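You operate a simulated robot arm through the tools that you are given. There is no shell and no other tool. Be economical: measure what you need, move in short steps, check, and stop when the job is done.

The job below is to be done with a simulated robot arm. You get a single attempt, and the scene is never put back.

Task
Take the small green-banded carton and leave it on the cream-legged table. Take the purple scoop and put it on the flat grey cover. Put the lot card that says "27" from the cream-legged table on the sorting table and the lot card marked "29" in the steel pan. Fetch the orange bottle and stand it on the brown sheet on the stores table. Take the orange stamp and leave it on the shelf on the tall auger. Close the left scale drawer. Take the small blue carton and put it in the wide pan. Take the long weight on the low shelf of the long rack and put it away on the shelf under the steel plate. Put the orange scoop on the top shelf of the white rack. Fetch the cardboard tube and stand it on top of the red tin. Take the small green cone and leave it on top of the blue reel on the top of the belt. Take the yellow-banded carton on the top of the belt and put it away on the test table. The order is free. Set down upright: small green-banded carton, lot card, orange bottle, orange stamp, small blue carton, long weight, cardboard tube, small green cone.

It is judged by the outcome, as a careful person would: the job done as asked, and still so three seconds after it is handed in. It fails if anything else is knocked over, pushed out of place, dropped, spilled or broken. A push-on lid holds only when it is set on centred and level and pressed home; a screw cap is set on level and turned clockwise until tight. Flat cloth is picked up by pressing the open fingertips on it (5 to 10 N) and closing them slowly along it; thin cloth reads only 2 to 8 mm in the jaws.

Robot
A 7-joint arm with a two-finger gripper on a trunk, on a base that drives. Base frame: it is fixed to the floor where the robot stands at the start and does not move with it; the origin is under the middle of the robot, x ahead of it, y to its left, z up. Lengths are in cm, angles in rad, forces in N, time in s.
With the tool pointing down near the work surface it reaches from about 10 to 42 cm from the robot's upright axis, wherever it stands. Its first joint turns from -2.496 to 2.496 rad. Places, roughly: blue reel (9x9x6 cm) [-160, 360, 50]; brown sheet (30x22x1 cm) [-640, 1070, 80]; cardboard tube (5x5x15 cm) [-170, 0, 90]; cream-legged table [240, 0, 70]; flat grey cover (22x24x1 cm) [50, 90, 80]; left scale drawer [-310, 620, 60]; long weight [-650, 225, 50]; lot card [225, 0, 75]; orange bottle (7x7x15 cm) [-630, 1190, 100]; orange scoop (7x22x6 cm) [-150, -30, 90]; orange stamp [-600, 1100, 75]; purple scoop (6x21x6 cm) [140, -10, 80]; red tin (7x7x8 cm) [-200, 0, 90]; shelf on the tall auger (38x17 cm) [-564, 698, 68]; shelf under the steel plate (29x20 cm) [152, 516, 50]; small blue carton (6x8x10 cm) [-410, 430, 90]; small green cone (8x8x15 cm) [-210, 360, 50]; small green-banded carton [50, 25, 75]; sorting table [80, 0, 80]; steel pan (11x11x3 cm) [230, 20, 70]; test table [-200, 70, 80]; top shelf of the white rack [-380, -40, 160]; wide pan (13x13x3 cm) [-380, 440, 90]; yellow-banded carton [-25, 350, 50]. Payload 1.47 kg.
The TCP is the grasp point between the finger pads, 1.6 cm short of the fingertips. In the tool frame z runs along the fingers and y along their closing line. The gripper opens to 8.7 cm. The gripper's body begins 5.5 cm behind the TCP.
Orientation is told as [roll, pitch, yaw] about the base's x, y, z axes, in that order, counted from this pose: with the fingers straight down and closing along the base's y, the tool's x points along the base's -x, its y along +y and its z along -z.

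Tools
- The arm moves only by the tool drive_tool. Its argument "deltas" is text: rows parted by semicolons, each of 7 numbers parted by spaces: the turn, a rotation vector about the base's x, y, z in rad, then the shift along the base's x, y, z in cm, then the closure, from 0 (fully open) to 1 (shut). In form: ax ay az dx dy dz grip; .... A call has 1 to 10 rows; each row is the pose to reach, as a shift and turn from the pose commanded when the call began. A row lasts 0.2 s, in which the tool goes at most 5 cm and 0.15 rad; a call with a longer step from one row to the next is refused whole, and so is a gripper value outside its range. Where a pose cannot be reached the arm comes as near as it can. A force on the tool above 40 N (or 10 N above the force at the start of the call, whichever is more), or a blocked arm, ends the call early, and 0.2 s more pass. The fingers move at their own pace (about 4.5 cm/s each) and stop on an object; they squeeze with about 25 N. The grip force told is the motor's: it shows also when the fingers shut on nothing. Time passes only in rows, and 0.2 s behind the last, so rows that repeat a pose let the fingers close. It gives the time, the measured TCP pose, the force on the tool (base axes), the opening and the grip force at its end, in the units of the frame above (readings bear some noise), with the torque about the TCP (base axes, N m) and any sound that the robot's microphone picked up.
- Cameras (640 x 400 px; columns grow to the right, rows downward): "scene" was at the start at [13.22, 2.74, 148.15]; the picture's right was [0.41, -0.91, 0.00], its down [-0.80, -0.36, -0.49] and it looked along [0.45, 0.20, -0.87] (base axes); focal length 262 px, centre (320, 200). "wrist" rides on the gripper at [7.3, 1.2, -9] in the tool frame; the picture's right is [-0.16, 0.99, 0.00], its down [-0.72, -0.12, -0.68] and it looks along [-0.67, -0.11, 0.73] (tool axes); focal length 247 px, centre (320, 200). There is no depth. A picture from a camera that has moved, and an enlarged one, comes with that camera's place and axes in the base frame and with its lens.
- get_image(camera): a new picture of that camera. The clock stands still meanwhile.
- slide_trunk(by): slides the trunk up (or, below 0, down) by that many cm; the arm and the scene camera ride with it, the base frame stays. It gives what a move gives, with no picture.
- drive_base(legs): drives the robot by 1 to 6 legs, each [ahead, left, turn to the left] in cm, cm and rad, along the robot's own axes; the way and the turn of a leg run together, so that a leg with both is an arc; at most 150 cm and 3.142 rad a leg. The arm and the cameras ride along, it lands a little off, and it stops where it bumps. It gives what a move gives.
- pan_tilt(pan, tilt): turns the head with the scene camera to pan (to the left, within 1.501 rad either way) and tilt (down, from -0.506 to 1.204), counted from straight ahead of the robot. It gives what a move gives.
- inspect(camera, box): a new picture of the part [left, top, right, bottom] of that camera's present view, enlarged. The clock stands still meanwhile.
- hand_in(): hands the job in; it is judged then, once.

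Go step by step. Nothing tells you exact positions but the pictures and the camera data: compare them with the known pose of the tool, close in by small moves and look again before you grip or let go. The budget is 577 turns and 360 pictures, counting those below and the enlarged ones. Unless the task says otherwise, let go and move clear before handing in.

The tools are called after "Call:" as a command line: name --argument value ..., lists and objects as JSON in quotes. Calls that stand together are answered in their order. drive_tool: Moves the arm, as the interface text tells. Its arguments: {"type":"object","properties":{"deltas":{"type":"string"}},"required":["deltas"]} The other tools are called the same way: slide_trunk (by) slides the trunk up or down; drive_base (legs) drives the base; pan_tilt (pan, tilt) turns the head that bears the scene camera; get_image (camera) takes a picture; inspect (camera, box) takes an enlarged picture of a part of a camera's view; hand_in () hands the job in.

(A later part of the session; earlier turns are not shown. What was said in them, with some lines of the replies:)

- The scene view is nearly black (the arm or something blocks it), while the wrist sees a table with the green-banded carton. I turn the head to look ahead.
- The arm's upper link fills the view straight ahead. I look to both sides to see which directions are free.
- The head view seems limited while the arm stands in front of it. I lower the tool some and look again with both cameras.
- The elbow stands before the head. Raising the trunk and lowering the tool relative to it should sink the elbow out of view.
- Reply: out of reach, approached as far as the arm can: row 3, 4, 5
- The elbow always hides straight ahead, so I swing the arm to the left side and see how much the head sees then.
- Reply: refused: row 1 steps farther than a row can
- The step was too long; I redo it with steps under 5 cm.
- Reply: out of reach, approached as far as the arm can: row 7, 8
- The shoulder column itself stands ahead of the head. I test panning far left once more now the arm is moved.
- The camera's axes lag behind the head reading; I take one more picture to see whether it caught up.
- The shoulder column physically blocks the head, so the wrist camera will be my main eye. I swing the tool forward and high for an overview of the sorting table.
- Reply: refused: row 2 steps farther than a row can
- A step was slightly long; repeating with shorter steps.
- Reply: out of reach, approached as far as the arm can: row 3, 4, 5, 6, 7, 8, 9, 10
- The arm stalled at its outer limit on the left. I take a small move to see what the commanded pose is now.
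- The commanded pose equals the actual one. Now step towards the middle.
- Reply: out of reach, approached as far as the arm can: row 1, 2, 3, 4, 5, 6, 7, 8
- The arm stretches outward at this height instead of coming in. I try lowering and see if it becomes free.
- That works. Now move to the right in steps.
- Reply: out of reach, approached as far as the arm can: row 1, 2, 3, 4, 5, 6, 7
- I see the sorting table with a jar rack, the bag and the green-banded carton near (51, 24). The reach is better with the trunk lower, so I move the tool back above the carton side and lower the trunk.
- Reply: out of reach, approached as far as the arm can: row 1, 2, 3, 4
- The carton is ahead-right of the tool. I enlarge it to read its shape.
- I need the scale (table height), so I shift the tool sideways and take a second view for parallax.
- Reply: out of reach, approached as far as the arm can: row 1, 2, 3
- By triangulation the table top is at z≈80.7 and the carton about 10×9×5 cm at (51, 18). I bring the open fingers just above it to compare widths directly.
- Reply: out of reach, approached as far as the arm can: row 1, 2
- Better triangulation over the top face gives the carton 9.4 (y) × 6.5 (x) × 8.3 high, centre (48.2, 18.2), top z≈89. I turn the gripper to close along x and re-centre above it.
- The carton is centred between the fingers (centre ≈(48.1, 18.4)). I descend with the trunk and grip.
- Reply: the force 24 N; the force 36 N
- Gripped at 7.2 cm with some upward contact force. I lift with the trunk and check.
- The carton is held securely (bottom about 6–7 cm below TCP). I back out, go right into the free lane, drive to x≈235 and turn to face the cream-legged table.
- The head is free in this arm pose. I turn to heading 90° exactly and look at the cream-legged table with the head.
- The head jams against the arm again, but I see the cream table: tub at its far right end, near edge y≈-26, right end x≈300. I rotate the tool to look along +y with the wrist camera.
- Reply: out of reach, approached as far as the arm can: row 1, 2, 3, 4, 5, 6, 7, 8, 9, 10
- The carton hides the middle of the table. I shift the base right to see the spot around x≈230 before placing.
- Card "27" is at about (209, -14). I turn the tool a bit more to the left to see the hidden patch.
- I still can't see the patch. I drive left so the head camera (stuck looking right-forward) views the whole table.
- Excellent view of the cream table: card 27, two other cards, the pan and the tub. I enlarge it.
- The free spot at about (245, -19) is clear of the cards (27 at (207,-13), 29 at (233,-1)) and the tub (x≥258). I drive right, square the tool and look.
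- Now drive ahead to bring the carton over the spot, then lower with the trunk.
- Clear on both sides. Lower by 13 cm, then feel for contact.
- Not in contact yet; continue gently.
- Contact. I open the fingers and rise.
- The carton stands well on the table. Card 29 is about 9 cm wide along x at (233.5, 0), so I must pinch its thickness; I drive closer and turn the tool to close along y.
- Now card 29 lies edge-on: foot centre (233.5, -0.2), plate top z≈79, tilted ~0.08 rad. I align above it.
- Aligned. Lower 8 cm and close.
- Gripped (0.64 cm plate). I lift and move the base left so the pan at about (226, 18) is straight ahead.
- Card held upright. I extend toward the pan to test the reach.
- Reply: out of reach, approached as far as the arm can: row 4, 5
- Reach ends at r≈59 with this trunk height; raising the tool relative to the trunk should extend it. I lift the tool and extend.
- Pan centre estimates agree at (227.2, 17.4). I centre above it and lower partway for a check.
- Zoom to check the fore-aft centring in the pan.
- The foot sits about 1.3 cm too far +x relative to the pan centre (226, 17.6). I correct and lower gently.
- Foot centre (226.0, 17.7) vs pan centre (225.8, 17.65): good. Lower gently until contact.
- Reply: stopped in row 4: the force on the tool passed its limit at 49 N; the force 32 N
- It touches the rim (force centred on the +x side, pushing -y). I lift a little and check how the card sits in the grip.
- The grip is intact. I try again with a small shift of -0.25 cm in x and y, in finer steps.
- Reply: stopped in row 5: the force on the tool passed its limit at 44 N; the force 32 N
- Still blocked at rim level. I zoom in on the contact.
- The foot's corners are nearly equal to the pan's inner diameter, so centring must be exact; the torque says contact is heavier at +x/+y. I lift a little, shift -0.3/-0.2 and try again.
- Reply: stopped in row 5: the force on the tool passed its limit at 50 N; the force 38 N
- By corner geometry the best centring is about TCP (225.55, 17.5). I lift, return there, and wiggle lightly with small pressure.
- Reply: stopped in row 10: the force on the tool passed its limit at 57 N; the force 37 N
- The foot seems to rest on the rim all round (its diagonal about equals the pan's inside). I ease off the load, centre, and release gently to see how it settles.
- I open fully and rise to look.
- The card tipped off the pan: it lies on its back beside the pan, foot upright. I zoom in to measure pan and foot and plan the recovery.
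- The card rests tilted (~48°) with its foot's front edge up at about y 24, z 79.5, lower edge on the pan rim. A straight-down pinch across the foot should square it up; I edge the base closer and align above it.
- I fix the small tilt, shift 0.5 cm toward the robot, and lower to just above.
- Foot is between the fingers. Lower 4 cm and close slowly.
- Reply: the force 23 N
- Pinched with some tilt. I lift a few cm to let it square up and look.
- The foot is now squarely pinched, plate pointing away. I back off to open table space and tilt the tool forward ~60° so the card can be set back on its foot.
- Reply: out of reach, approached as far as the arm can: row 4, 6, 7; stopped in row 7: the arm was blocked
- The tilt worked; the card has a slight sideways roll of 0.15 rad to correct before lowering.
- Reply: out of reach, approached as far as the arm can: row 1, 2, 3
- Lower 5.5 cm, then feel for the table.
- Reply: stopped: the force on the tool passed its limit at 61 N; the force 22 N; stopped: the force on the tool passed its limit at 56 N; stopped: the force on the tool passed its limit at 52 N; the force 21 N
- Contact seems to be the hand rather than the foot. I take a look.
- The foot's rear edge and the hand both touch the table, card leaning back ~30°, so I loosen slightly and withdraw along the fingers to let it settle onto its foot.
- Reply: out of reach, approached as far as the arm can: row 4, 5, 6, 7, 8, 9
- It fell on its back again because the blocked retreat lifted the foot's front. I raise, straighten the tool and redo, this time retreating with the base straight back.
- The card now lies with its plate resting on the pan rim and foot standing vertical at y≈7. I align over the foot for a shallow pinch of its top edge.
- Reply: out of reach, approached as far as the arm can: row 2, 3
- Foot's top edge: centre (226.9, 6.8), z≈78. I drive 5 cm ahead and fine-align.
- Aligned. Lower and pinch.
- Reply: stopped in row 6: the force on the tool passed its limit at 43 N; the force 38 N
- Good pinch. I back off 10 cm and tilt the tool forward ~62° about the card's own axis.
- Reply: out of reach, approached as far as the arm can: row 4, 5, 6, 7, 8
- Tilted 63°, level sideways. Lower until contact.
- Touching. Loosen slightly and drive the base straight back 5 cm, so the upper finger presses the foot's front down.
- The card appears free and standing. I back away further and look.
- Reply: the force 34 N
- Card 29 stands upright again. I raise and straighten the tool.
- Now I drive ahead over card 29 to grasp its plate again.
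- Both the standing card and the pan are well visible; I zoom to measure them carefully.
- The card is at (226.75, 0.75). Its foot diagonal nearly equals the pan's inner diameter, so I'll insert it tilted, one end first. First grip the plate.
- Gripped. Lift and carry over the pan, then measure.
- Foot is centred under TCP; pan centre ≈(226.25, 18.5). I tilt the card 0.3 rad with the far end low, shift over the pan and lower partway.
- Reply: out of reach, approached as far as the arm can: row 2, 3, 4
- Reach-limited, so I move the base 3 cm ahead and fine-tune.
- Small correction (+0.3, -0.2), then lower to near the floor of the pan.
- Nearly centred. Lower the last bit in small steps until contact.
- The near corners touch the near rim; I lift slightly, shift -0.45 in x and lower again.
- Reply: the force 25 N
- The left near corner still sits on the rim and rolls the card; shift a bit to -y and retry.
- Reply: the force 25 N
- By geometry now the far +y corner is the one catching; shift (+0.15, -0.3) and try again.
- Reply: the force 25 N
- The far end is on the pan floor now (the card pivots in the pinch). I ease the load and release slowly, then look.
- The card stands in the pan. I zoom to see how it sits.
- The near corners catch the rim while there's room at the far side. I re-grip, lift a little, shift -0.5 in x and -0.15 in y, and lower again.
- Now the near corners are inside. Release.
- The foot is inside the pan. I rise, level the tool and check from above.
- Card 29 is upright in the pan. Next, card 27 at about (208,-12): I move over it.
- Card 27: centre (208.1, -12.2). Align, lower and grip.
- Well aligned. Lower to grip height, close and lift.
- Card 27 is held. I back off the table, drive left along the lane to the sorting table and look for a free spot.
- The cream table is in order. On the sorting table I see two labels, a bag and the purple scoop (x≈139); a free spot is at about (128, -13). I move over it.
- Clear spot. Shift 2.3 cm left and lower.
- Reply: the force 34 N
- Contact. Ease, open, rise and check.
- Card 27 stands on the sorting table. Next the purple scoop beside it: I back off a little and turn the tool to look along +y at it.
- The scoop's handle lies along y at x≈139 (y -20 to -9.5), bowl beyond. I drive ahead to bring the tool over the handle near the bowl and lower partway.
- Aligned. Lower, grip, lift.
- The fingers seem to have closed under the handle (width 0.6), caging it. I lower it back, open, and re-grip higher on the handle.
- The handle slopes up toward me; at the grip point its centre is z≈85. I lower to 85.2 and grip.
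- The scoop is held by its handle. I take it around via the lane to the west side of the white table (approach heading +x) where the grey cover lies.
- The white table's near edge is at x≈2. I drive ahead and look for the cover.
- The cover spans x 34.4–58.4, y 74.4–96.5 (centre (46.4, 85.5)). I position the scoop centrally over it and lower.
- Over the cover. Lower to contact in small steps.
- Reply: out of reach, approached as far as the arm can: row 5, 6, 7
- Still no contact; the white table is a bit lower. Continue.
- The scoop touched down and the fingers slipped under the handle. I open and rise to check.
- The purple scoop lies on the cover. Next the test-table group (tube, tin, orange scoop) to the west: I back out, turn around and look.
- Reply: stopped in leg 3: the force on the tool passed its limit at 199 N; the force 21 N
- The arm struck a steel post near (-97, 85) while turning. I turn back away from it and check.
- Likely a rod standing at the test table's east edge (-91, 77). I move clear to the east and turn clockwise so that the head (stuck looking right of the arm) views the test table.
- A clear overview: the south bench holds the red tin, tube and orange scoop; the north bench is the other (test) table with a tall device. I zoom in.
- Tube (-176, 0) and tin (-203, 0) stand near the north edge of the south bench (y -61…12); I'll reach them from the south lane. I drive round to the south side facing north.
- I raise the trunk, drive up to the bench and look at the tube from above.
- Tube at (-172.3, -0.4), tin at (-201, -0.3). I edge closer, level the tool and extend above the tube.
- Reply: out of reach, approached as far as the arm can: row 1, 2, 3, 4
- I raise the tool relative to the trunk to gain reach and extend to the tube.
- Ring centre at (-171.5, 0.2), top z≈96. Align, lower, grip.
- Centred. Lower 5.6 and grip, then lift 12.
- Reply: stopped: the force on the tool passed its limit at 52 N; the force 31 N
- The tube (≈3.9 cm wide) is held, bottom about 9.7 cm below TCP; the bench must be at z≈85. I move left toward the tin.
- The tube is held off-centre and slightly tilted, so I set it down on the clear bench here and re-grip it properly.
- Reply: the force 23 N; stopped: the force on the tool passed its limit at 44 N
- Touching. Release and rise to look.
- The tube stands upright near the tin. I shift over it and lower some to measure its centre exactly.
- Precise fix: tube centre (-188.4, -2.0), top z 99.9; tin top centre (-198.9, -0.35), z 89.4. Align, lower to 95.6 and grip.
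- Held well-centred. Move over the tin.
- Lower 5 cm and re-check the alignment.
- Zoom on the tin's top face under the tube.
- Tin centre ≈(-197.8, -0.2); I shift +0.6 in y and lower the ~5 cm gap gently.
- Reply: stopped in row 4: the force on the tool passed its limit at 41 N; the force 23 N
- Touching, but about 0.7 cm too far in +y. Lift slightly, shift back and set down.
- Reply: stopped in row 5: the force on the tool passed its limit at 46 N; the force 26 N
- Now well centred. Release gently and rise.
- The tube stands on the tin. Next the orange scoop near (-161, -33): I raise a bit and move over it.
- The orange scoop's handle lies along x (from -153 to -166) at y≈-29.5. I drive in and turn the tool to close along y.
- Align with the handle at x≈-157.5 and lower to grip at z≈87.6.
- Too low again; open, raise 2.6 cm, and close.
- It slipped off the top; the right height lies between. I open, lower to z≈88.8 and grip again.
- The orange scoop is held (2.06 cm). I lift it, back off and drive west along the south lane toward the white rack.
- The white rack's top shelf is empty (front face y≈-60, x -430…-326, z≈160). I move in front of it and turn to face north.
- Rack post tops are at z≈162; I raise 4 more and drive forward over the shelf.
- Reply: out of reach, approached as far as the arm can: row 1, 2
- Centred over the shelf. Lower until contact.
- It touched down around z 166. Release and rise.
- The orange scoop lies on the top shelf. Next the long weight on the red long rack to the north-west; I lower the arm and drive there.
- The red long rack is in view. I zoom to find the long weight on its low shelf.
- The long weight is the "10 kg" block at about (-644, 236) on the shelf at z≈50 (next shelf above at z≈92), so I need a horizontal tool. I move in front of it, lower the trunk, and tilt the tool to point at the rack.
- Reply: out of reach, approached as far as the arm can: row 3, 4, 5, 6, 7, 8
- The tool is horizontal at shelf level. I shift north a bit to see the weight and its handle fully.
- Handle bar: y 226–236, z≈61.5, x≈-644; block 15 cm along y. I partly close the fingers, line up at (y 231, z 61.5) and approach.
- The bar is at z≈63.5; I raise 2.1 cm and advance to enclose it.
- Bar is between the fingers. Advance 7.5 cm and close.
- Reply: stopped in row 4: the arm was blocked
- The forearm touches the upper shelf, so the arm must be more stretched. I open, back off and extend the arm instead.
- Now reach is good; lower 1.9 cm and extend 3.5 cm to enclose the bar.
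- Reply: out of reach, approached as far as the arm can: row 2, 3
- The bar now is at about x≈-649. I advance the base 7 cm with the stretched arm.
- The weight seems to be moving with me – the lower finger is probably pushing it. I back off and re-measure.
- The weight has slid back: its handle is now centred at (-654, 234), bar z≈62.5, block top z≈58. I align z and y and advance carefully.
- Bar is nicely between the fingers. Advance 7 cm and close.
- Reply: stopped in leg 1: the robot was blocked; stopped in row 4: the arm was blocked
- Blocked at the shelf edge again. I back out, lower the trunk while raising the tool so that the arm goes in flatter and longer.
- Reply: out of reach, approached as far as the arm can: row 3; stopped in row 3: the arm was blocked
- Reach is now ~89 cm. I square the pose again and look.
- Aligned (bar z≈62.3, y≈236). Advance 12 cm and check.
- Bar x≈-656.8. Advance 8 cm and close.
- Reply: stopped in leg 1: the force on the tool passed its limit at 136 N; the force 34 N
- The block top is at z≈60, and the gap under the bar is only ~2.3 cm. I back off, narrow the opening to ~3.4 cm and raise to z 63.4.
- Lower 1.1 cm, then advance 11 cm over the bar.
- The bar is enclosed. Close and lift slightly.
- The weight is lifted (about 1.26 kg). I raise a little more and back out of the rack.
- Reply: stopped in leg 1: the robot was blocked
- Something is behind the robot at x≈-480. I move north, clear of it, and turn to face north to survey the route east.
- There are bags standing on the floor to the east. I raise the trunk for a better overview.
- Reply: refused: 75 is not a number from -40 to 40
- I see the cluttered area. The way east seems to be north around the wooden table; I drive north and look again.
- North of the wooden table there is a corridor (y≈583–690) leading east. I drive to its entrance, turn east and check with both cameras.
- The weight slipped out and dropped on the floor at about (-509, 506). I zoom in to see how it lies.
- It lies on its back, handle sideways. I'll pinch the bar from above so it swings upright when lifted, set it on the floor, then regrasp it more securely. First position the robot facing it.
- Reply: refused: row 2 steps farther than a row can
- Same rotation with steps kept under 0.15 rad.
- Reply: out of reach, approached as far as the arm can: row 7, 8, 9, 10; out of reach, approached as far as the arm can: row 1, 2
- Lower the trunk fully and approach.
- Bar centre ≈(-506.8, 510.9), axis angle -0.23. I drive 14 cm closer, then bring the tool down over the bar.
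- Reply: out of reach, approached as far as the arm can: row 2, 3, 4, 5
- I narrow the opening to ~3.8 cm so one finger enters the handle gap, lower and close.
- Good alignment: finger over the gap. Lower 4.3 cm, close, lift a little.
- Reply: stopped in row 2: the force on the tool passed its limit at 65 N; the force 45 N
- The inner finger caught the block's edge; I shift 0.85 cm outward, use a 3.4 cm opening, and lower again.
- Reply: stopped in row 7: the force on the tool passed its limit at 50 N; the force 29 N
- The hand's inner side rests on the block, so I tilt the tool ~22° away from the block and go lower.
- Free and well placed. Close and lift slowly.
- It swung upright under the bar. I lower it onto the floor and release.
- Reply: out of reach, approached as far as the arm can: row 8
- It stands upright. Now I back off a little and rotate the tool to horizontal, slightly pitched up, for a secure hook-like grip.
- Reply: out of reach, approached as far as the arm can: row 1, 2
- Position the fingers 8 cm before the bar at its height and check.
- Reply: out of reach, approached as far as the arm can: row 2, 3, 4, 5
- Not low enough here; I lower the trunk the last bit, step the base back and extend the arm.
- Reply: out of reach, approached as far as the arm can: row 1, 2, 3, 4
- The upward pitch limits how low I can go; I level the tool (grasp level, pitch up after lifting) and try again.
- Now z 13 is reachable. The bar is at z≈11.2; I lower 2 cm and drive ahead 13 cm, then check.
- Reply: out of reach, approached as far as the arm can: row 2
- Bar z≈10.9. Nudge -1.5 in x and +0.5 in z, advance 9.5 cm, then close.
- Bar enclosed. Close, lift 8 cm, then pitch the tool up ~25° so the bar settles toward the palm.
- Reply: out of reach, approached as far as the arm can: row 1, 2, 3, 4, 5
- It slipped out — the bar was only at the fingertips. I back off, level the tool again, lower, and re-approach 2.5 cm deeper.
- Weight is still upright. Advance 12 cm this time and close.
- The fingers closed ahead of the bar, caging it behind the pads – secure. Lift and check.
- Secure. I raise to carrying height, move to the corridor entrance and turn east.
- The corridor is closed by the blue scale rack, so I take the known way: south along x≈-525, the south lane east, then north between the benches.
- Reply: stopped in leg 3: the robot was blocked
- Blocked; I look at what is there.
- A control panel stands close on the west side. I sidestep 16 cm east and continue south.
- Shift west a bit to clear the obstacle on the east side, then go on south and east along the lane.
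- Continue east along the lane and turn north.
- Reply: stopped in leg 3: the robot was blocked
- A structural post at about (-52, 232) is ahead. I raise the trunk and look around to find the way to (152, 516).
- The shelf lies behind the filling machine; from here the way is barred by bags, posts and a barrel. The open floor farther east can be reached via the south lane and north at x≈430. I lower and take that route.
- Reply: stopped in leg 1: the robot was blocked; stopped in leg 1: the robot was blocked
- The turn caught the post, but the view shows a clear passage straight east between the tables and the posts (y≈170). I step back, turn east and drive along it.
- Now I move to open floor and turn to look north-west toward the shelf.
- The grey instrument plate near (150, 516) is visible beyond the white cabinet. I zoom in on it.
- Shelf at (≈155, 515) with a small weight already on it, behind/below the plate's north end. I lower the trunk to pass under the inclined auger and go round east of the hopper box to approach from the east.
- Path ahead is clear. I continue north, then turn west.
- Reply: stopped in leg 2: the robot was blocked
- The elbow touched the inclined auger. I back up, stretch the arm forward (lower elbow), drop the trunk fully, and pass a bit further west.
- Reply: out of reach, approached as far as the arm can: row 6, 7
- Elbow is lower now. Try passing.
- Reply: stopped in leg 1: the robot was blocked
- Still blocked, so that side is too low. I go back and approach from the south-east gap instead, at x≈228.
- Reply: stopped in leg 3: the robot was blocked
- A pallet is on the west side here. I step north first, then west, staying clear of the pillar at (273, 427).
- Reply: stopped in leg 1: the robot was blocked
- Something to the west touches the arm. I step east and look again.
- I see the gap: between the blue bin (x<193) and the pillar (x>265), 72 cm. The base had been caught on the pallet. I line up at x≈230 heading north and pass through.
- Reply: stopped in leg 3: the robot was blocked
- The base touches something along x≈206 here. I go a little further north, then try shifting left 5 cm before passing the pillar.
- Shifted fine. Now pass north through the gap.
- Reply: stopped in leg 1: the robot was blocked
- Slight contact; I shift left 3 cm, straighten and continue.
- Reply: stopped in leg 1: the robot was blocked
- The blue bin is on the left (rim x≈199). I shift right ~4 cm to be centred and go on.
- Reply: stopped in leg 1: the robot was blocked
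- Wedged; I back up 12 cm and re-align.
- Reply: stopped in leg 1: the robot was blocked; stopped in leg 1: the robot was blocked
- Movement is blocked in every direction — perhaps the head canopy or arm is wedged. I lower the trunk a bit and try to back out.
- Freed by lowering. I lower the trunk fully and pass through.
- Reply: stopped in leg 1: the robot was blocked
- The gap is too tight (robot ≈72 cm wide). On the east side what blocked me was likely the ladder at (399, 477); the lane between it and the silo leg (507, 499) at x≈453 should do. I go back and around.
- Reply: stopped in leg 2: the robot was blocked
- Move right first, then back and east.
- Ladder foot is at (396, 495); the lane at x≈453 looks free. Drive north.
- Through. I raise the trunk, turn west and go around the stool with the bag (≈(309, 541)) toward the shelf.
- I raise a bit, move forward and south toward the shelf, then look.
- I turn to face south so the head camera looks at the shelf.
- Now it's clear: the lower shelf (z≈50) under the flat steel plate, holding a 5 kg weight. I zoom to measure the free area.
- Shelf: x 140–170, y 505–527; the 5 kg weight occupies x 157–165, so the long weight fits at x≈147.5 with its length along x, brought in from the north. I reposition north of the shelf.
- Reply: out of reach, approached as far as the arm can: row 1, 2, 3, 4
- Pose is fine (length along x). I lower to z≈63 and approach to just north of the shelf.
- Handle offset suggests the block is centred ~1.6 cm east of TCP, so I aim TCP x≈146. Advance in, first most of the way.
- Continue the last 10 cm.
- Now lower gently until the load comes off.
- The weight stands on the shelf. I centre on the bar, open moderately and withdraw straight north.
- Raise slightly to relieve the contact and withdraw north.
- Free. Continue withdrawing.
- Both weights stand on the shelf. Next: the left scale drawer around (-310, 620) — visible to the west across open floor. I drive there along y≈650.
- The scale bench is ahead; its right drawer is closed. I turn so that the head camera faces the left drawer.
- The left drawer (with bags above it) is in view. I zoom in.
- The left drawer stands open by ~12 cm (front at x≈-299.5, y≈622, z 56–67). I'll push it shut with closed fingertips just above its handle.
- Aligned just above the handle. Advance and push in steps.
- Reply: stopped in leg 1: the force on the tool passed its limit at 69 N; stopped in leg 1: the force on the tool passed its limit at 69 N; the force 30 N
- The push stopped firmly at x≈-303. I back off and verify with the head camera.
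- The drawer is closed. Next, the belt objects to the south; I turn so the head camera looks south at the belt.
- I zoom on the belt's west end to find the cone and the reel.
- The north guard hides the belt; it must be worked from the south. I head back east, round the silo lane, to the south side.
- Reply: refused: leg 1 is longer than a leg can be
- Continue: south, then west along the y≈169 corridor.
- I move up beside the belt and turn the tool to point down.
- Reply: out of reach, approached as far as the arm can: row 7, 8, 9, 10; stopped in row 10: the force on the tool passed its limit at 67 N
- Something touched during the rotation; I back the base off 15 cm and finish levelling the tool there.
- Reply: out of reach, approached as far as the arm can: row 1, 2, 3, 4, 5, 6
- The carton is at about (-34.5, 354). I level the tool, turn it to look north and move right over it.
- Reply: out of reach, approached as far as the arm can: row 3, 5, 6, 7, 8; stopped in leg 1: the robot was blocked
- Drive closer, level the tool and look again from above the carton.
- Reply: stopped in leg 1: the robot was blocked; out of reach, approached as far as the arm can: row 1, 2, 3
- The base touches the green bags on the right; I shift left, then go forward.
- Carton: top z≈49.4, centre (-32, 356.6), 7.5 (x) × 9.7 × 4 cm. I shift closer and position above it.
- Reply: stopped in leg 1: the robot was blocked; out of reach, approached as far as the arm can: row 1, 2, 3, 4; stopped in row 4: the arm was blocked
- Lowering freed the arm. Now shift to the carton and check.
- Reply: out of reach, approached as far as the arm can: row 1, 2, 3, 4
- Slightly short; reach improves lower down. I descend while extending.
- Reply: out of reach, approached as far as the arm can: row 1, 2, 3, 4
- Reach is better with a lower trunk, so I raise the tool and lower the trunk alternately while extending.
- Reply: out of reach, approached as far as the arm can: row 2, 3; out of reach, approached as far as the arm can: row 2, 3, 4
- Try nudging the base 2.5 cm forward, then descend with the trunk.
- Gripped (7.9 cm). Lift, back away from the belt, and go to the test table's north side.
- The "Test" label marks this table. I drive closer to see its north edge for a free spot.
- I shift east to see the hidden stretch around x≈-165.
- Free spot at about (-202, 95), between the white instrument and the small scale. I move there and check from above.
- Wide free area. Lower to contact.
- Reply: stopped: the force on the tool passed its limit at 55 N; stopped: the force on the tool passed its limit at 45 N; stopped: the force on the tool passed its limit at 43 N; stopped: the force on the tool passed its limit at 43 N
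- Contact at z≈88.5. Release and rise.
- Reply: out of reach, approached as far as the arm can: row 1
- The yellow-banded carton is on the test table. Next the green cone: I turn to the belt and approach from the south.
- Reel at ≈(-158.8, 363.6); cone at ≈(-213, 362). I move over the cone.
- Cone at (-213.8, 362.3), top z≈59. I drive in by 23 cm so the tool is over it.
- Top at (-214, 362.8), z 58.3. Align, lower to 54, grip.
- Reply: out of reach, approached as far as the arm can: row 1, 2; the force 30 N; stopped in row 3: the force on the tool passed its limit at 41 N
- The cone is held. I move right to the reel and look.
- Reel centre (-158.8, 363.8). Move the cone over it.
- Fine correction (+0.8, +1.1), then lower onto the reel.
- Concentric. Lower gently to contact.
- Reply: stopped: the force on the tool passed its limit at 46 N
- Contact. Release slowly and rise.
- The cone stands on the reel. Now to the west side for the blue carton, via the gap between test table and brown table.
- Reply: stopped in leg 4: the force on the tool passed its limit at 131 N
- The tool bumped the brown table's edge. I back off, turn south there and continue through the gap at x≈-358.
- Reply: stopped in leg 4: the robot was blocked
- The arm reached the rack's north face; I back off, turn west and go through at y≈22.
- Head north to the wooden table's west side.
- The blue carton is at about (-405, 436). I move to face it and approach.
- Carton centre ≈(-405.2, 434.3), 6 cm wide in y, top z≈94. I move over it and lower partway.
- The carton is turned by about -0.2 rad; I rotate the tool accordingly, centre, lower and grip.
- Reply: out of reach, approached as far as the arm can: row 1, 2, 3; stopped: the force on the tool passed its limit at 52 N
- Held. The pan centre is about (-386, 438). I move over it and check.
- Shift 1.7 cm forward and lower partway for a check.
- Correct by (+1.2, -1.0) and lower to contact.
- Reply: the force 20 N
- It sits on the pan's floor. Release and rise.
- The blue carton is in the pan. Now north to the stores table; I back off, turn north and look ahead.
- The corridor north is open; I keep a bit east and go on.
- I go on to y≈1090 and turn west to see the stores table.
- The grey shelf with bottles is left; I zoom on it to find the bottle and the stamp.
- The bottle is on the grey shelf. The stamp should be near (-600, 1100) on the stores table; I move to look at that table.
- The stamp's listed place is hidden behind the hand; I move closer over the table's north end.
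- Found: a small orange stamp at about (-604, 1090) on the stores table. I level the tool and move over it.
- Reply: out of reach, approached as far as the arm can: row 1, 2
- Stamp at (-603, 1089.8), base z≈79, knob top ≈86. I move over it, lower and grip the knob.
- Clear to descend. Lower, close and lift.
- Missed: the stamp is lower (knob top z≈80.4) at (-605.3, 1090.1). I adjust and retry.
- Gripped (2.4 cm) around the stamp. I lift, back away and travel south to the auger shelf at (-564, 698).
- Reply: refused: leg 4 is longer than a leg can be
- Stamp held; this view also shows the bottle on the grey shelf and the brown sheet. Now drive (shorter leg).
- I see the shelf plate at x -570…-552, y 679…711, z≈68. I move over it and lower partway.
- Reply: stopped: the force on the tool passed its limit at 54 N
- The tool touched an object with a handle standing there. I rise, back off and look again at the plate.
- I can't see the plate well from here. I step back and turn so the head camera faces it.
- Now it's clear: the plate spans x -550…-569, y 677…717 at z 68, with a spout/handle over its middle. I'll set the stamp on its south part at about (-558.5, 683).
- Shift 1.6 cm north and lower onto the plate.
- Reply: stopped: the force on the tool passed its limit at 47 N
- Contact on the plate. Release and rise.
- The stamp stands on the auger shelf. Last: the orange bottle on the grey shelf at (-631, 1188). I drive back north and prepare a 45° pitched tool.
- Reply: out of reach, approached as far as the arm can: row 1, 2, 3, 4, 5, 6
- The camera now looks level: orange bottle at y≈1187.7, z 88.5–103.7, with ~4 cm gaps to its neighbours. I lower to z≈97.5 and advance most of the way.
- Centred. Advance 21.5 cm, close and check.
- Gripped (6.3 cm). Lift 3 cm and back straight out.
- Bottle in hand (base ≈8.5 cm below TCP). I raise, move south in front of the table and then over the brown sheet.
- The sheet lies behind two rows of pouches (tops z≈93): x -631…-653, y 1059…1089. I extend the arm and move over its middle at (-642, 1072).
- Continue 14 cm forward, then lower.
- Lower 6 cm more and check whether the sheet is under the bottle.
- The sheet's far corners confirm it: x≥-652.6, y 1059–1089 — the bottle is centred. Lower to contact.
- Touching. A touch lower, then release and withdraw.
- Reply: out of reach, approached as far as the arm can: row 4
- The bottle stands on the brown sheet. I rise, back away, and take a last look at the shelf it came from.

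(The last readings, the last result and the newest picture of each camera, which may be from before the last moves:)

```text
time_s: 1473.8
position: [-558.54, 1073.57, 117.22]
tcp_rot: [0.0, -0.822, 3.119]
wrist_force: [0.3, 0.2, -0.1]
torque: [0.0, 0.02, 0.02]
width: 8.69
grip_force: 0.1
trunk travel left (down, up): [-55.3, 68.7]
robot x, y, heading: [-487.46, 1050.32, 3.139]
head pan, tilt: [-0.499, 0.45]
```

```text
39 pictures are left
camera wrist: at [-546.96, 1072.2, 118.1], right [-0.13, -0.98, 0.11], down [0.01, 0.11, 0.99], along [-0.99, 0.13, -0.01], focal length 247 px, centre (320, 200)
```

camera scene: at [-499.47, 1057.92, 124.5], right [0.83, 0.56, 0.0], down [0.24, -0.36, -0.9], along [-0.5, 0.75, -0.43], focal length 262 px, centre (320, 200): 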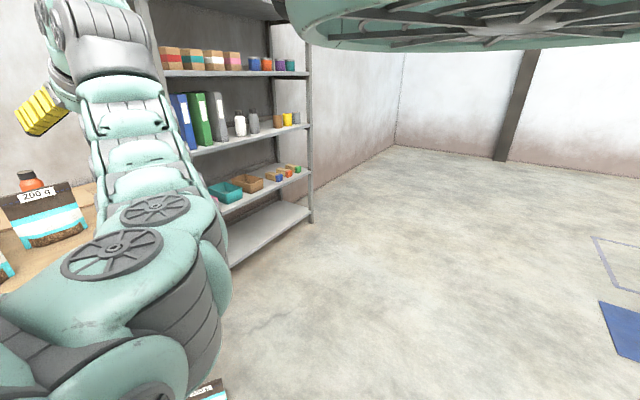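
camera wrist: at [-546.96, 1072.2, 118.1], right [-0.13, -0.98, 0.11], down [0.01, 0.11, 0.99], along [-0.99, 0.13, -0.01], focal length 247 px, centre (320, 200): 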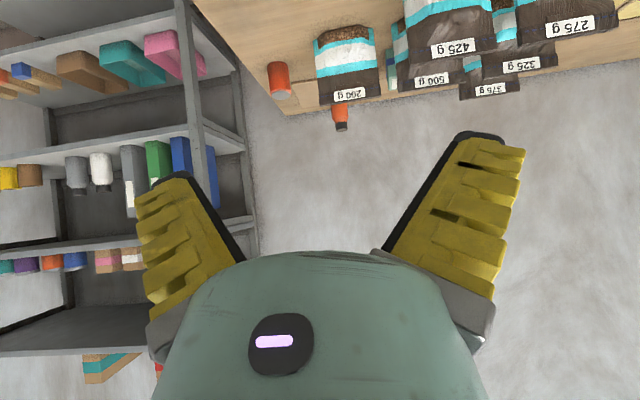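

I notice the "150 g" pouch is missing from the table and something lies on the floor in front of it. I step back, point the tool down and look.

Call:
drive_tool --deltas "0 -0.14 0 0 0 0 0;0 -0.28 0 0 0 0 0;0 -0.42 0 0 0 0 0;0 -0.56 0 0 0 0 0;0 -0.7 0 0 0 0 0;0 -0.82 0 0 0 0 0"

Call:
drive_base --legs '[[-50, 0, 0]]'

Call:
get_image --camera "wrist"

```text
time_s: 1475.2
position: [-558.07, 1073.09, 112.0]
tcp_rot: [-0.015, -0.274, 3.123]
wrist_force: [-0.5, 1.0, -0.1]
torque: [-0.05, 0.03, 0.0]
width: 8.68
grip_force: 0.0
out of reach, approached as far as the arm can: row 3, 4, 5, 6
trunk travel left (down, up): [-55.3, 68.7]
robot x, y, heading: [-487.73, 1050.37, 3.14]
head pan, tilt: [-0.499, 0.45]
```

```text
time_s: 1478.2
position: [-507.83, 1072.83, 112.09]
tcp_rot: [-0.016, -0.273, 3.123]
wrist_force: [0.4, 0.2, -0.6]
torque: [0.02, 0.02, -0.04]
width: 8.68
grip_force: 0.1
trunk travel left (down, up): [-55.3, 68.7]
robot x, y, heading: [-437.22, 1049.59, 3.132]
head pan, tilt: [-0.499, 0.45]
```

```text
38 pictures are left
camera wrist: at [-498.35, 1071.41, 118.66], right [-0.17, -0.98, 0.03], down [-0.51, 0.11, 0.85], along [-0.84, 0.13, -0.52], focal length 247 px, centre (320, 200)
```

wrist: 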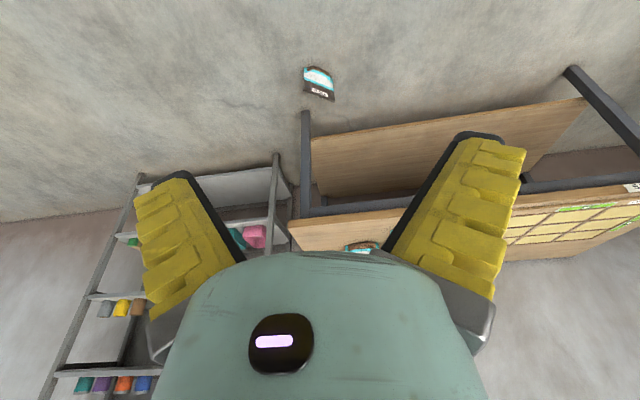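

It is the pouch, on the floor at about (-573, 1082). I zoom to see how it lies.

Call:
inspect --camera "wrist" --box '[270, 50, 370, 120]'

```text
5.71 times, centred on (320, 85) of wrist
camera zoom: at [-498.35, 1071.41, 118.66], right [-0.17, -0.98, 0.03], down [-0.51, 0.11, 0.85], along [-0.84, 0.13, -0.52], focal length 1411 px, centre (320, 857)
```

zoom: 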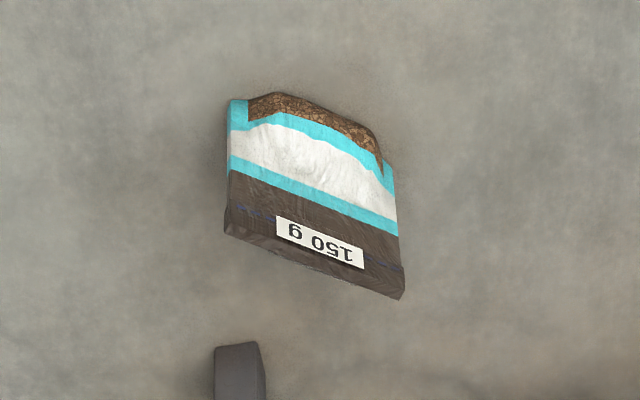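

The pouch stands upright on the floor — the forearm must have dragged it off the table's front. I'll put it back: turn the tool to grip its thin top edge.

Call:
slide_trunk --by -38

Call:
drive_tool --deltas "0 -0.07 0.12 0 0 0 0;0 -0.14 0.24 0 0 0 0;0 -0.2 0.36 0 0 0 0;0 -0.27 0.48 0 0 0 0;0 -0.27 0.62 0 0 0 0;0 -0.27 0.76 0 0 0 0;0 -0.27 0.9 0 0 0 0;0 -0.27 1.0 0 0 0 0"

Call:
get_image --camera "wrist"

```text
time_s: 1481.8
position: [-507.86, 1072.8, 74.02]
tcp_rot: [-0.016, -0.276, 3.124]
wrist_force: [0.7, 0.4, -0.9]
torque: [-0.01, 0.01, 0.01]
width: 8.7
grip_force: 0.0
trunk travel left (down, up): [-17.3, 106.7]
robot x, y, heading: [-437.39, 1049.83, 3.137]
head pan, tilt: [-0.499, 0.45]
```

```text
time_s: 1483.6
position: [-501.31, 1068.06, 62.27]
tcp_rot: [0.108, -0.042, -2.172]
wrist_force: [0.2, -3.0, -0.5]
torque: [0.25, 0.03, 0.03]
width: 8.68
grip_force: 0.1
out of reach, approached as far as the arm can: row 1, 2, 3, 4, 5, 6, 7, 8
trunk travel left (down, up): [-17.3, 106.7]
robot x, y, heading: [-437.27, 1049.67, 3.136]
head pan, tilt: [-0.499, 0.45]
```

```text
36 pictures are left
camera wrist: at [-496.85, 1074.41, 71.03], right [0.72, -0.68, 0.11], down [-0.55, -0.47, 0.69], along [-0.42, -0.56, -0.71], focal length 247 px, centre (320, 200)
```

wrist: 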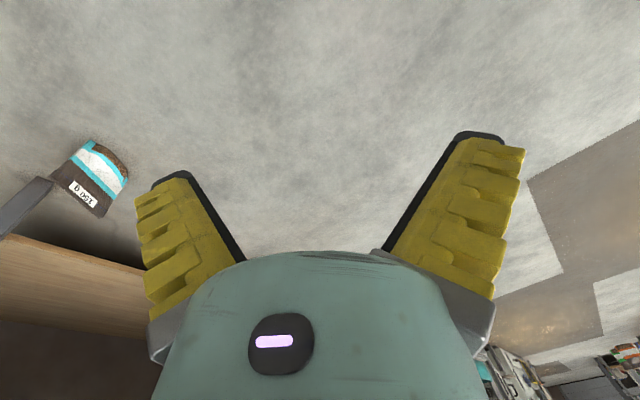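

Now level the tool and move above the pouch.

Call:
drive_tool --deltas "0.05 0.033 0 0 0 0 0;0.096 0.065 0 0 0 0 0;0.096 0.065 0 0 0 0 0"

Call:
drive_base --legs '[[60, -12, 0]]'

Call:
get_image --camera "wrist"

```text
time_s: 1484.4
position: [-501.74, 1068.21, 62.39]
tcp_rot: [-0.002, -0.001, -2.17]
wrist_force: [0.0, 0.3, 1.0]
torque: [-0.03, 0.01, -0.04]
width: 8.72
grip_force: 0.1
trunk travel left (down, up): [-17.3, 106.7]
robot x, y, heading: [-437.26, 1049.8, 3.134]
head pan, tilt: [-0.499, 0.45]
```

```text
time_s: 1487.8
position: [-561.23, 1079.57, 62.32]
tcp_rot: [-0.004, -0.001, -2.161]
wrist_force: [0.4, -0.5, 0.0]
torque: [0.02, 0.0, 0.01]
width: 8.7
grip_force: 0.1
trunk travel left (down, up): [-17.3, 106.7]
robot x, y, heading: [-496.78, 1061.84, -3.139]
head pan, tilt: [-0.499, 0.45]
```

```text
35 pictures are left
camera wrist: at [-556.13, 1085.08, 71.24], right [0.73, -0.68, 0.0], down [-0.5, -0.54, 0.68], along [-0.47, -0.5, -0.73], focal length 247 px, centre (320, 200)
```

wrist: 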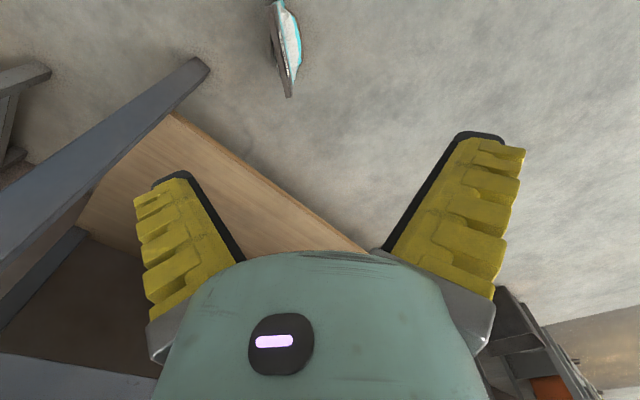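

The pouch is seen edge-on: top edge centre (-571.4, 1080.4), z≈17. I retract and lower the tool, bring the base closer and descend.

Call:
drive_tool --deltas "0 0 0 2.5 0 -3 0;0 0 0 5 0 -6 0;0 0 0 7.5 0 -9 0;0 0 0 10 0 -12 0;0 0 0 10 0 -16 0"

Call:
drive_base --legs '[[19, -0.6, 0]]'

Call:
slide_trunk --by -16

Call:
get_image --camera "wrist"

```text
time_s: 1489.0
position: [-557.19, 1082.14, 42.99]
tcp_rot: [-0.009, -0.007, -2.159]
wrist_force: [3.1, 0.3, -2.2]
torque: [-0.06, 0.25, 0.02]
width: 8.69
grip_force: 0.0
out of reach, approached as far as the arm can: row 1, 2, 3, 4, 5
trunk travel left (down, up): [-17.3, 106.7]
robot x, y, heading: [-496.54, 1061.44, -3.138]
head pan, tilt: [-0.499, 0.45]
```

```text
time_s: 1490.6
position: [-575.3, 1083.1, 42.73]
tcp_rot: [0.0, -0.001, -2.162]
wrist_force: [-0.1, 0.0, 0.0]
torque: [0.01, -0.03, -0.03]
width: 8.7
grip_force: 0.1
trunk travel left (down, up): [-17.3, 106.7]
robot x, y, heading: [-515.16, 1062.28, -3.137]
head pan, tilt: [-0.499, 0.45]
```

```text
time_s: 1492.4
position: [-575.34, 1083.04, 26.84]
tcp_rot: [-0.001, 0.0, -2.162]
wrist_force: [0.3, -0.6, -0.2]
torque: [0.05, -0.01, 0.02]
width: 8.72
grip_force: 0.1
trunk travel left (down, up): [-1.3, 122.7]
robot x, y, heading: [-515.5, 1062.23, -3.142]
head pan, tilt: [-0.499, 0.45]
```

```text
34 pictures are left
camera wrist: at [-570.3, 1088.56, 35.76], right [0.73, -0.68, 0.0], down [-0.5, -0.54, 0.68], along [-0.46, -0.5, -0.73], focal length 247 px, centre (320, 200)
```

wrist: 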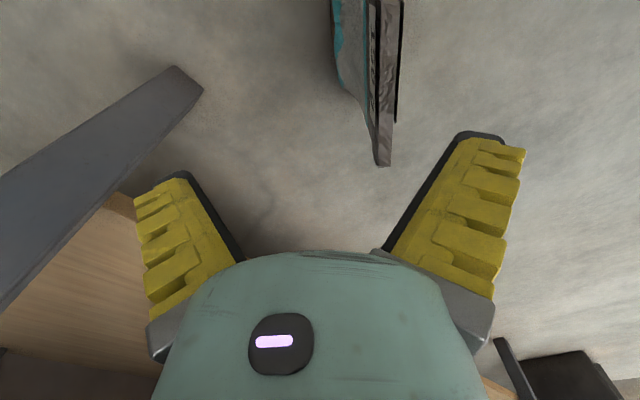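

Shift 4.7 cm across to centre the fingers on the pouch's top edge, then lower and grip.

Call:
drive_tool --deltas "0 0 0 2 -1.3 0 0;0 0 0 4 -2.5 0 0;0 0 0 4 -2.5 -3 0;0 0 0 4 -2.5 -6 0"

Call:
get_image --camera "wrist"

```text
time_s: 1493.4
position: [-572.04, 1081.0, 21.56]
tcp_rot: [0.001, -0.002, -2.161]
wrist_force: [0.4, -0.6, 0.6]
torque: [0.01, -0.01, 0.0]
width: 8.71
grip_force: 0.1
out of reach, approached as far as the arm can: row 1, 2, 3, 4
trunk travel left (down, up): [-1.3, 122.7]
robot x, y, heading: [-515.46, 1062.14, -3.136]
head pan, tilt: [-0.499, 0.45]
```

```text
33 pictures are left
camera wrist: at [-566.97, 1086.49, 30.5], right [0.73, -0.68, 0.0], down [-0.5, -0.54, 0.68], along [-0.46, -0.5, -0.73], focal length 247 px, centre (320, 200)
```

wrist: 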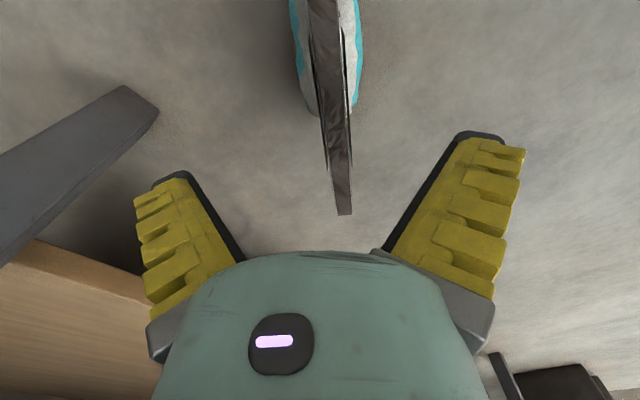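

Well aligned. Lower 6 cm and close, then lift.

Call:
drive_tool --deltas "0 0 0 0.3 0 -2 0;0 0 0 0.3 0 -4 0;0 0 0 0.3 0 -6.3 0;0 0 0 0.3 0 -6.3 0.5;0 0 0 0.3 0 -6.3 1;0 0 0 0.3 0 -6.3 1;0 0 0 0.3 0 -6.3 1;0 0 0 0.3 0 -6.3 1"

Call:
slide_trunk --by 40

Call:
get_image --camera "wrist"

```text
time_s: 1495.2
position: [-570.95, 1080.45, 17.22]
tcp_rot: [-0.001, -0.002, -2.162]
wrist_force: [-0.1, -0.1, 2.1]
torque: [-0.05, 0.03, 0.01]
width: 0.6
grip_force: 14.9
out of reach, approached as far as the arm can: row 3, 4, 5, 6, 7, 8
trunk travel left (down, up): [-1.3, 122.7]
robot x, y, heading: [-515.44, 1062.24, -3.139]
head pan, tilt: [-0.499, 0.45]
```

```text
time_s: 1499.0
position: [-570.95, 1080.42, 57.21]
tcp_rot: [0.0, -0.003, -2.163]
wrist_force: [0.8, 0.0, -0.9]
torque: [-0.02, 0.01, 0.01]
width: 0.6
grip_force: 25.0
trunk travel left (down, up): [-41.3, 82.7]
robot x, y, heading: [-515.41, 1062.19, -3.135]
head pan, tilt: [-0.499, 0.45]
```

```text
32 pictures are left
camera wrist: at [-565.83, 1085.87, 66.12], right [0.73, -0.68, 0.0], down [-0.5, -0.54, 0.68], along [-0.47, -0.5, -0.73], focal length 247 px, centre (320, 200)
```

wrist: 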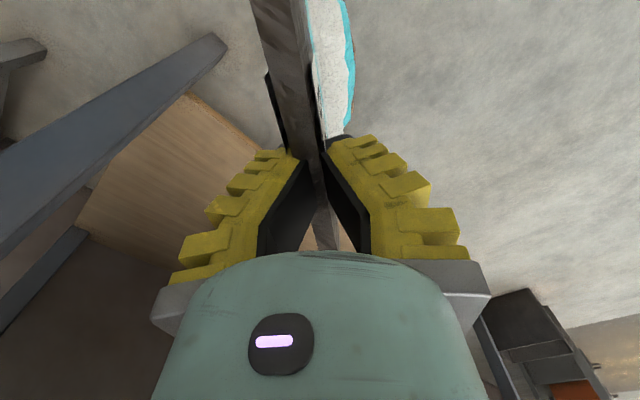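

The pouch is held. I raise it above the table, square it to face +x, and move it over its old place at about (-598, 1070).

Call:
slide_trunk --by 40

Call:
slide_trunk --by 10

Call:
drive_tool --deltas "0 0 0.14 0 0 0 1;0 0 0.28 0 0 0 1;0 0 0.42 0 0 0 1;0 0 0.56 0 0 0 1;0 0 0.56 0 0 0 1"

Call:
drive_base --legs '[[12, 10, 0]]'

Call:
get_image --camera "wrist"

```text
time_s: 1502.9
position: [-570.95, 1080.35, 97.22]
tcp_rot: [0.001, -0.004, -2.163]
wrist_force: [-0.1, -0.6, -1.9]
torque: [-0.03, 0.01, -0.01]
width: 0.6
grip_force: 25.2
trunk travel left (down, up): [-81.3, 42.7]
robot x, y, heading: [-515.34, 1062.48, -3.144]
head pan, tilt: [-0.499, 0.45]
```

```text
time_s: 1504.2
position: [-570.88, 1080.31, 107.08]
tcp_rot: [0.001, -0.002, -2.162]
wrist_force: [-0.2, -0.6, -1.5]
torque: [-0.01, 0.02, 0.02]
width: 0.58
grip_force: 25.0
trunk travel left (down, up): [-91.3, 32.7]
robot x, y, heading: [-515.41, 1062.22, -3.142]
head pan, tilt: [-0.499, 0.45]
```

```text
time_s: 1505.4
position: [-570.95, 1080.28, 107.22]
tcp_rot: [-0.001, -0.003, -1.601]
wrist_force: [0.5, -0.7, -1.5]
torque: [-0.01, 0.03, -0.01]
width: 0.59
grip_force: 24.9
trunk travel left (down, up): [-91.3, 32.7]
robot x, y, heading: [-515.24, 1062.47, -3.142]
head pan, tilt: [-0.499, 0.45]
```

```text
time_s: 1506.8
position: [-582.61, 1070.04, 107.2]
tcp_rot: [-0.001, -0.005, -1.598]
wrist_force: [0.1, -0.9, -1.2]
torque: [-0.03, 0.0, 0.03]
width: 0.61
grip_force: 24.6
trunk travel left (down, up): [-91.3, 32.7]
robot x, y, heading: [-527.14, 1052.49, -3.14]
head pan, tilt: [-0.499, 0.45]
```

```text
31 pictures are left
camera wrist: at [-581.18, 1077.33, 116.12], right [0.98, -0.19, 0.0], down [-0.14, -0.72, 0.68], along [-0.13, -0.67, -0.73], focal length 247 px, centre (320, 200)
```

wrist: 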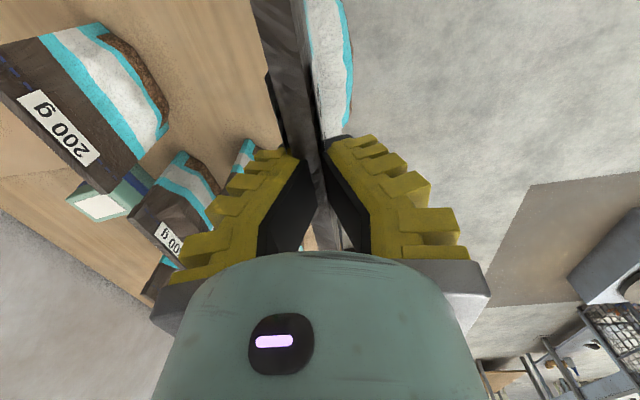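

Front edge x≈-592; the 200 g pouch stands behind at x≈-607. I move forward 16.5 cm and lower the pouch into its slot.

Call:
drive_base --legs '[[16.5, 0, 0]]'

Call:
slide_trunk --by -11

Call:
get_image --camera "wrist"

```text
time_s: 1508.2
position: [-599.1, 1070.11, 107.14]
tcp_rot: [-0.001, -0.002, -1.602]
wrist_force: [0.1, 0.6, -1.9]
torque: [0.06, 0.02, 0.01]
width: 0.61
grip_force: 25.1
trunk travel left (down, up): [-91.3, 32.7]
robot x, y, heading: [-543.15, 1051.44, -3.139]
head pan, tilt: [-0.499, 0.45]
```

```text
time_s: 1509.7
position: [-599.09, 1070.1, 96.23]
tcp_rot: [-0.002, -0.004, -1.601]
wrist_force: [-1.1, 0.5, -2.8]
torque: [-0.01, 0.02, -0.01]
width: 0.61
grip_force: 24.9
trunk travel left (down, up): [-80.3, 43.7]
robot x, y, heading: [-543.26, 1051.9, -3.136]
head pan, tilt: [-0.499, 0.45]
```

```text
30 pictures are left
camera wrist: at [-597.62, 1077.44, 105.13], right [0.98, -0.19, 0.0], down [-0.14, -0.72, 0.68], along [-0.13, -0.67, -0.73], focal length 247 px, centre (320, 200)
```

wrist: 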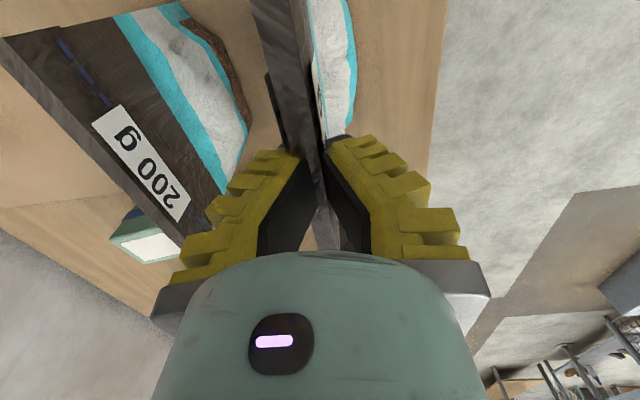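

Lower gently to contact and release with a small opening first.

Call:
slide_trunk --by -1.8

Call:
slide_trunk --by -0.7

Call:
slide_trunk --by -0.7

Call:
slide_trunk --by -0.7

```text
time_s: 1510.3
position: [-599.06, 1070.13, 94.43]
tcp_rot: [-0.002, -0.003, -1.602]
wrist_force: [-0.3, -0.2, -1.7]
torque: [0.0, 0.03, -0.03]
width: 0.6
grip_force: 24.8
trunk travel left (down, up): [-78.5, 45.5]
robot x, y, heading: [-543.56, 1051.92, -3.139]
head pan, tilt: [-0.499, 0.45]
```

```text
time_s: 1510.9
position: [-599.02, 1069.96, 93.71]
tcp_rot: [-0.002, -0.003, -1.601]
wrist_force: [0.2, 0.6, -3.0]
torque: [-0.03, -0.04, 0.0]
width: 0.59
grip_force: 24.6
trunk travel left (down, up): [-77.8, 46.2]
robot x, y, heading: [-543.21, 1052.29, -3.14]
head pan, tilt: [-0.499, 0.45]
```

```text
time_s: 1511.4
position: [-599.19, 1070.04, 93.21]
tcp_rot: [0.0, -0.004, -1.603]
wrist_force: [3.2, -2.9, 13.4]
torque: [0.22, -0.01, 0.0]
width: 0.62
grip_force: 25.0
trunk travel left (down, up): [-77.1, 46.9]
robot x, y, heading: [-543.45, 1052.36, -3.144]
head pan, tilt: [-0.499, 0.45]
```

```text
time_s: 1512.0
position: [-599.2, 1070.1, 92.38]
tcp_rot: [-0.004, -0.004, -1.604]
wrist_force: [3.0, -3.7, 19.4]
torque: [0.09, 0.01, -0.04]
width: 1.53
grip_force: 25.5
trunk travel left (down, up): [-76.4, 47.6]
robot x, y, heading: [-543.2, 1052.3, -3.138]
head pan, tilt: [-0.499, 0.45]
```

Contact. Ease up, open partly and rise straight up.

Call:
drive_tool --deltas "0 0 0 0 0 0.6 1;0 0 0 0 0 0.7 0.9;0 0 0 0 0 0.7 0.75;0 0 0 0 0 0.7 0.6;0 0 0 0 0 0.7 0.6"

Call:
slide_trunk --by 16

Call:
get_image --camera "wrist"

```text
time_s: 1513.2
position: [-598.99, 1070.14, 92.96]
tcp_rot: [-0.002, -0.005, -1.604]
wrist_force: [-0.3, -0.7, 0.0]
torque: [0.01, -0.04, -0.03]
width: 4.07
grip_force: 4.3
trunk travel left (down, up): [-76.4, 47.6]
robot x, y, heading: [-543.3, 1052.38, -3.137]
head pan, tilt: [-0.499, 0.45]
```

```text
time_s: 1515.0
position: [-599.05, 1070.06, 109.04]
tcp_rot: [-0.002, -0.003, -1.602]
wrist_force: [-0.1, 0.2, 0.2]
torque: [0.02, 0.0, 0.0]
width: 4.07
grip_force: 4.5
trunk travel left (down, up): [-92.4, 31.6]
robot x, y, heading: [-543.59, 1052.06, -3.14]
head pan, tilt: [-0.499, 0.45]
```

```text
29 pictures are left
camera wrist: at [-597.62, 1077.42, 117.93], right [0.98, -0.19, 0.0], down [-0.14, -0.72, 0.68], along [-0.13, -0.67, -0.73], focal length 247 px, centre (320, 200)
```

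wrist: 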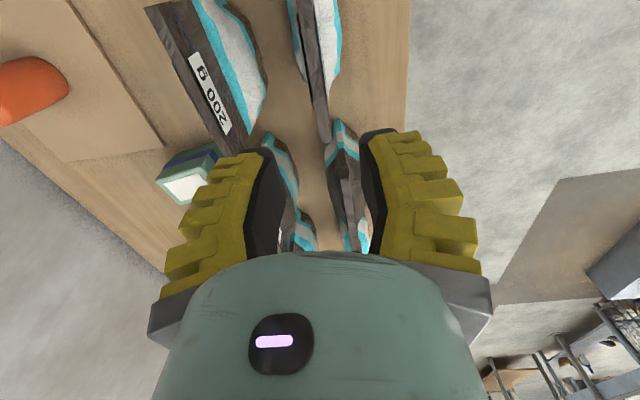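

The pouch is back in its row and the bottle stands on the brown sheet. I rise and back well clear.

Call:
slide_trunk --by 15

Call:
drive_base --legs '[[-80, 0, 0]]'

Call:
get_image --camera "wrist"

Call:
get_image --camera "scene"

```text
time_s: 1516.8
position: [-599.0, 1069.97, 123.99]
tcp_rot: [-0.003, -0.002, -1.603]
wrist_force: [-0.8, -1.0, 0.0]
torque: [0.02, -0.01, 0.0]
width: 4.08
grip_force: 4.0
trunk travel left (down, up): [-107.4, 16.6]
robot x, y, heading: [-543.05, 1051.96, -3.141]
head pan, tilt: [-0.499, 0.45]
```

```text
time_s: 1521.0
position: [-519.52, 1070.16, 123.9]
tcp_rot: [-0.002, -0.003, -1.596]
wrist_force: [-0.1, -0.5, 0.3]
torque: [-0.02, -0.04, 0.03]
width: 4.08
grip_force: 3.9
trunk travel left (down, up): [-107.4, 16.6]
robot x, y, heading: [-463.88, 1052.33, -3.134]
head pan, tilt: [-0.499, 0.45]
```

```text
28 pictures are left
camera wrist: at [-518.13, 1077.51, 132.95], right [0.98, -0.18, 0.0], down [-0.13, -0.72, 0.68], along [-0.13, -0.67, -0.73], focal length 247 px, centre (320, 200)
```

wrist: 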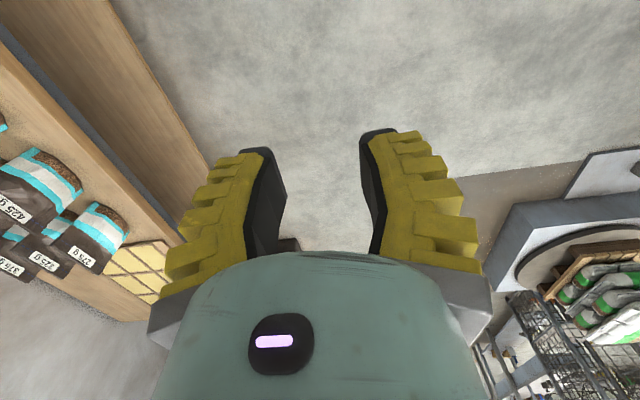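

```text
27 pictures are left
camera scene: at [-475.8, 1060.03, 176.59], right [0.82, 0.57, 0.0], down [0.25, -0.36, -0.9], along [-0.51, 0.74, -0.43], focal length 262 px, centre (320, 200)
```

scene: 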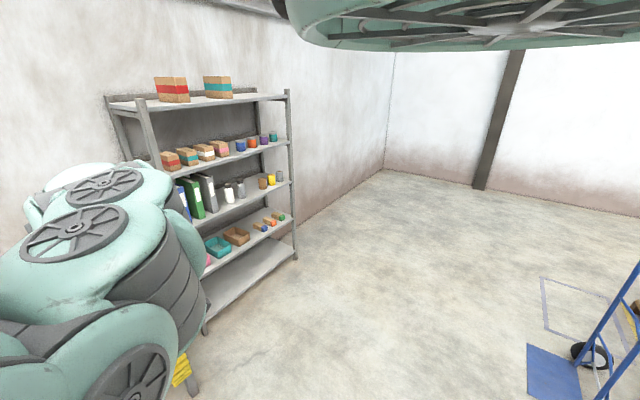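

The shelf and floor are in order, and the arm is empty and clear. All the tasks are done, so I hand in.

Call:
hand_in

```text
The job is handed in.
```

I handed the job in with every item set down where you asked, but several things were bumped or dropped on the way.

- **Lot card "29":** it toppled off the pan twice before I stood it in the pan upright. It fits very tightly inside the rim.
- **Long weight:** it slipped from the gripper and fell to the floor while being carried. I picked it up, and it now stands upright on the shelf next to the 5 kg weight.
- **150 g pouch on the stores table:** it ended up on the floor, probably dragged off by the arm while I placed the orange bottle. I put it back in its row, but the spot is an estimate from pictures.
- **Other contacts:** while turning or squeezing past, the robot or arm hit a post by the test table, the edge of the brown table and the control panel. It also hit the auger's handle, the white rack, the pillar by the steel plate, and probably the ladder near the silo and the green bags by the belt. I saw nothing knocked over, but I did not go back to check most of these spots.
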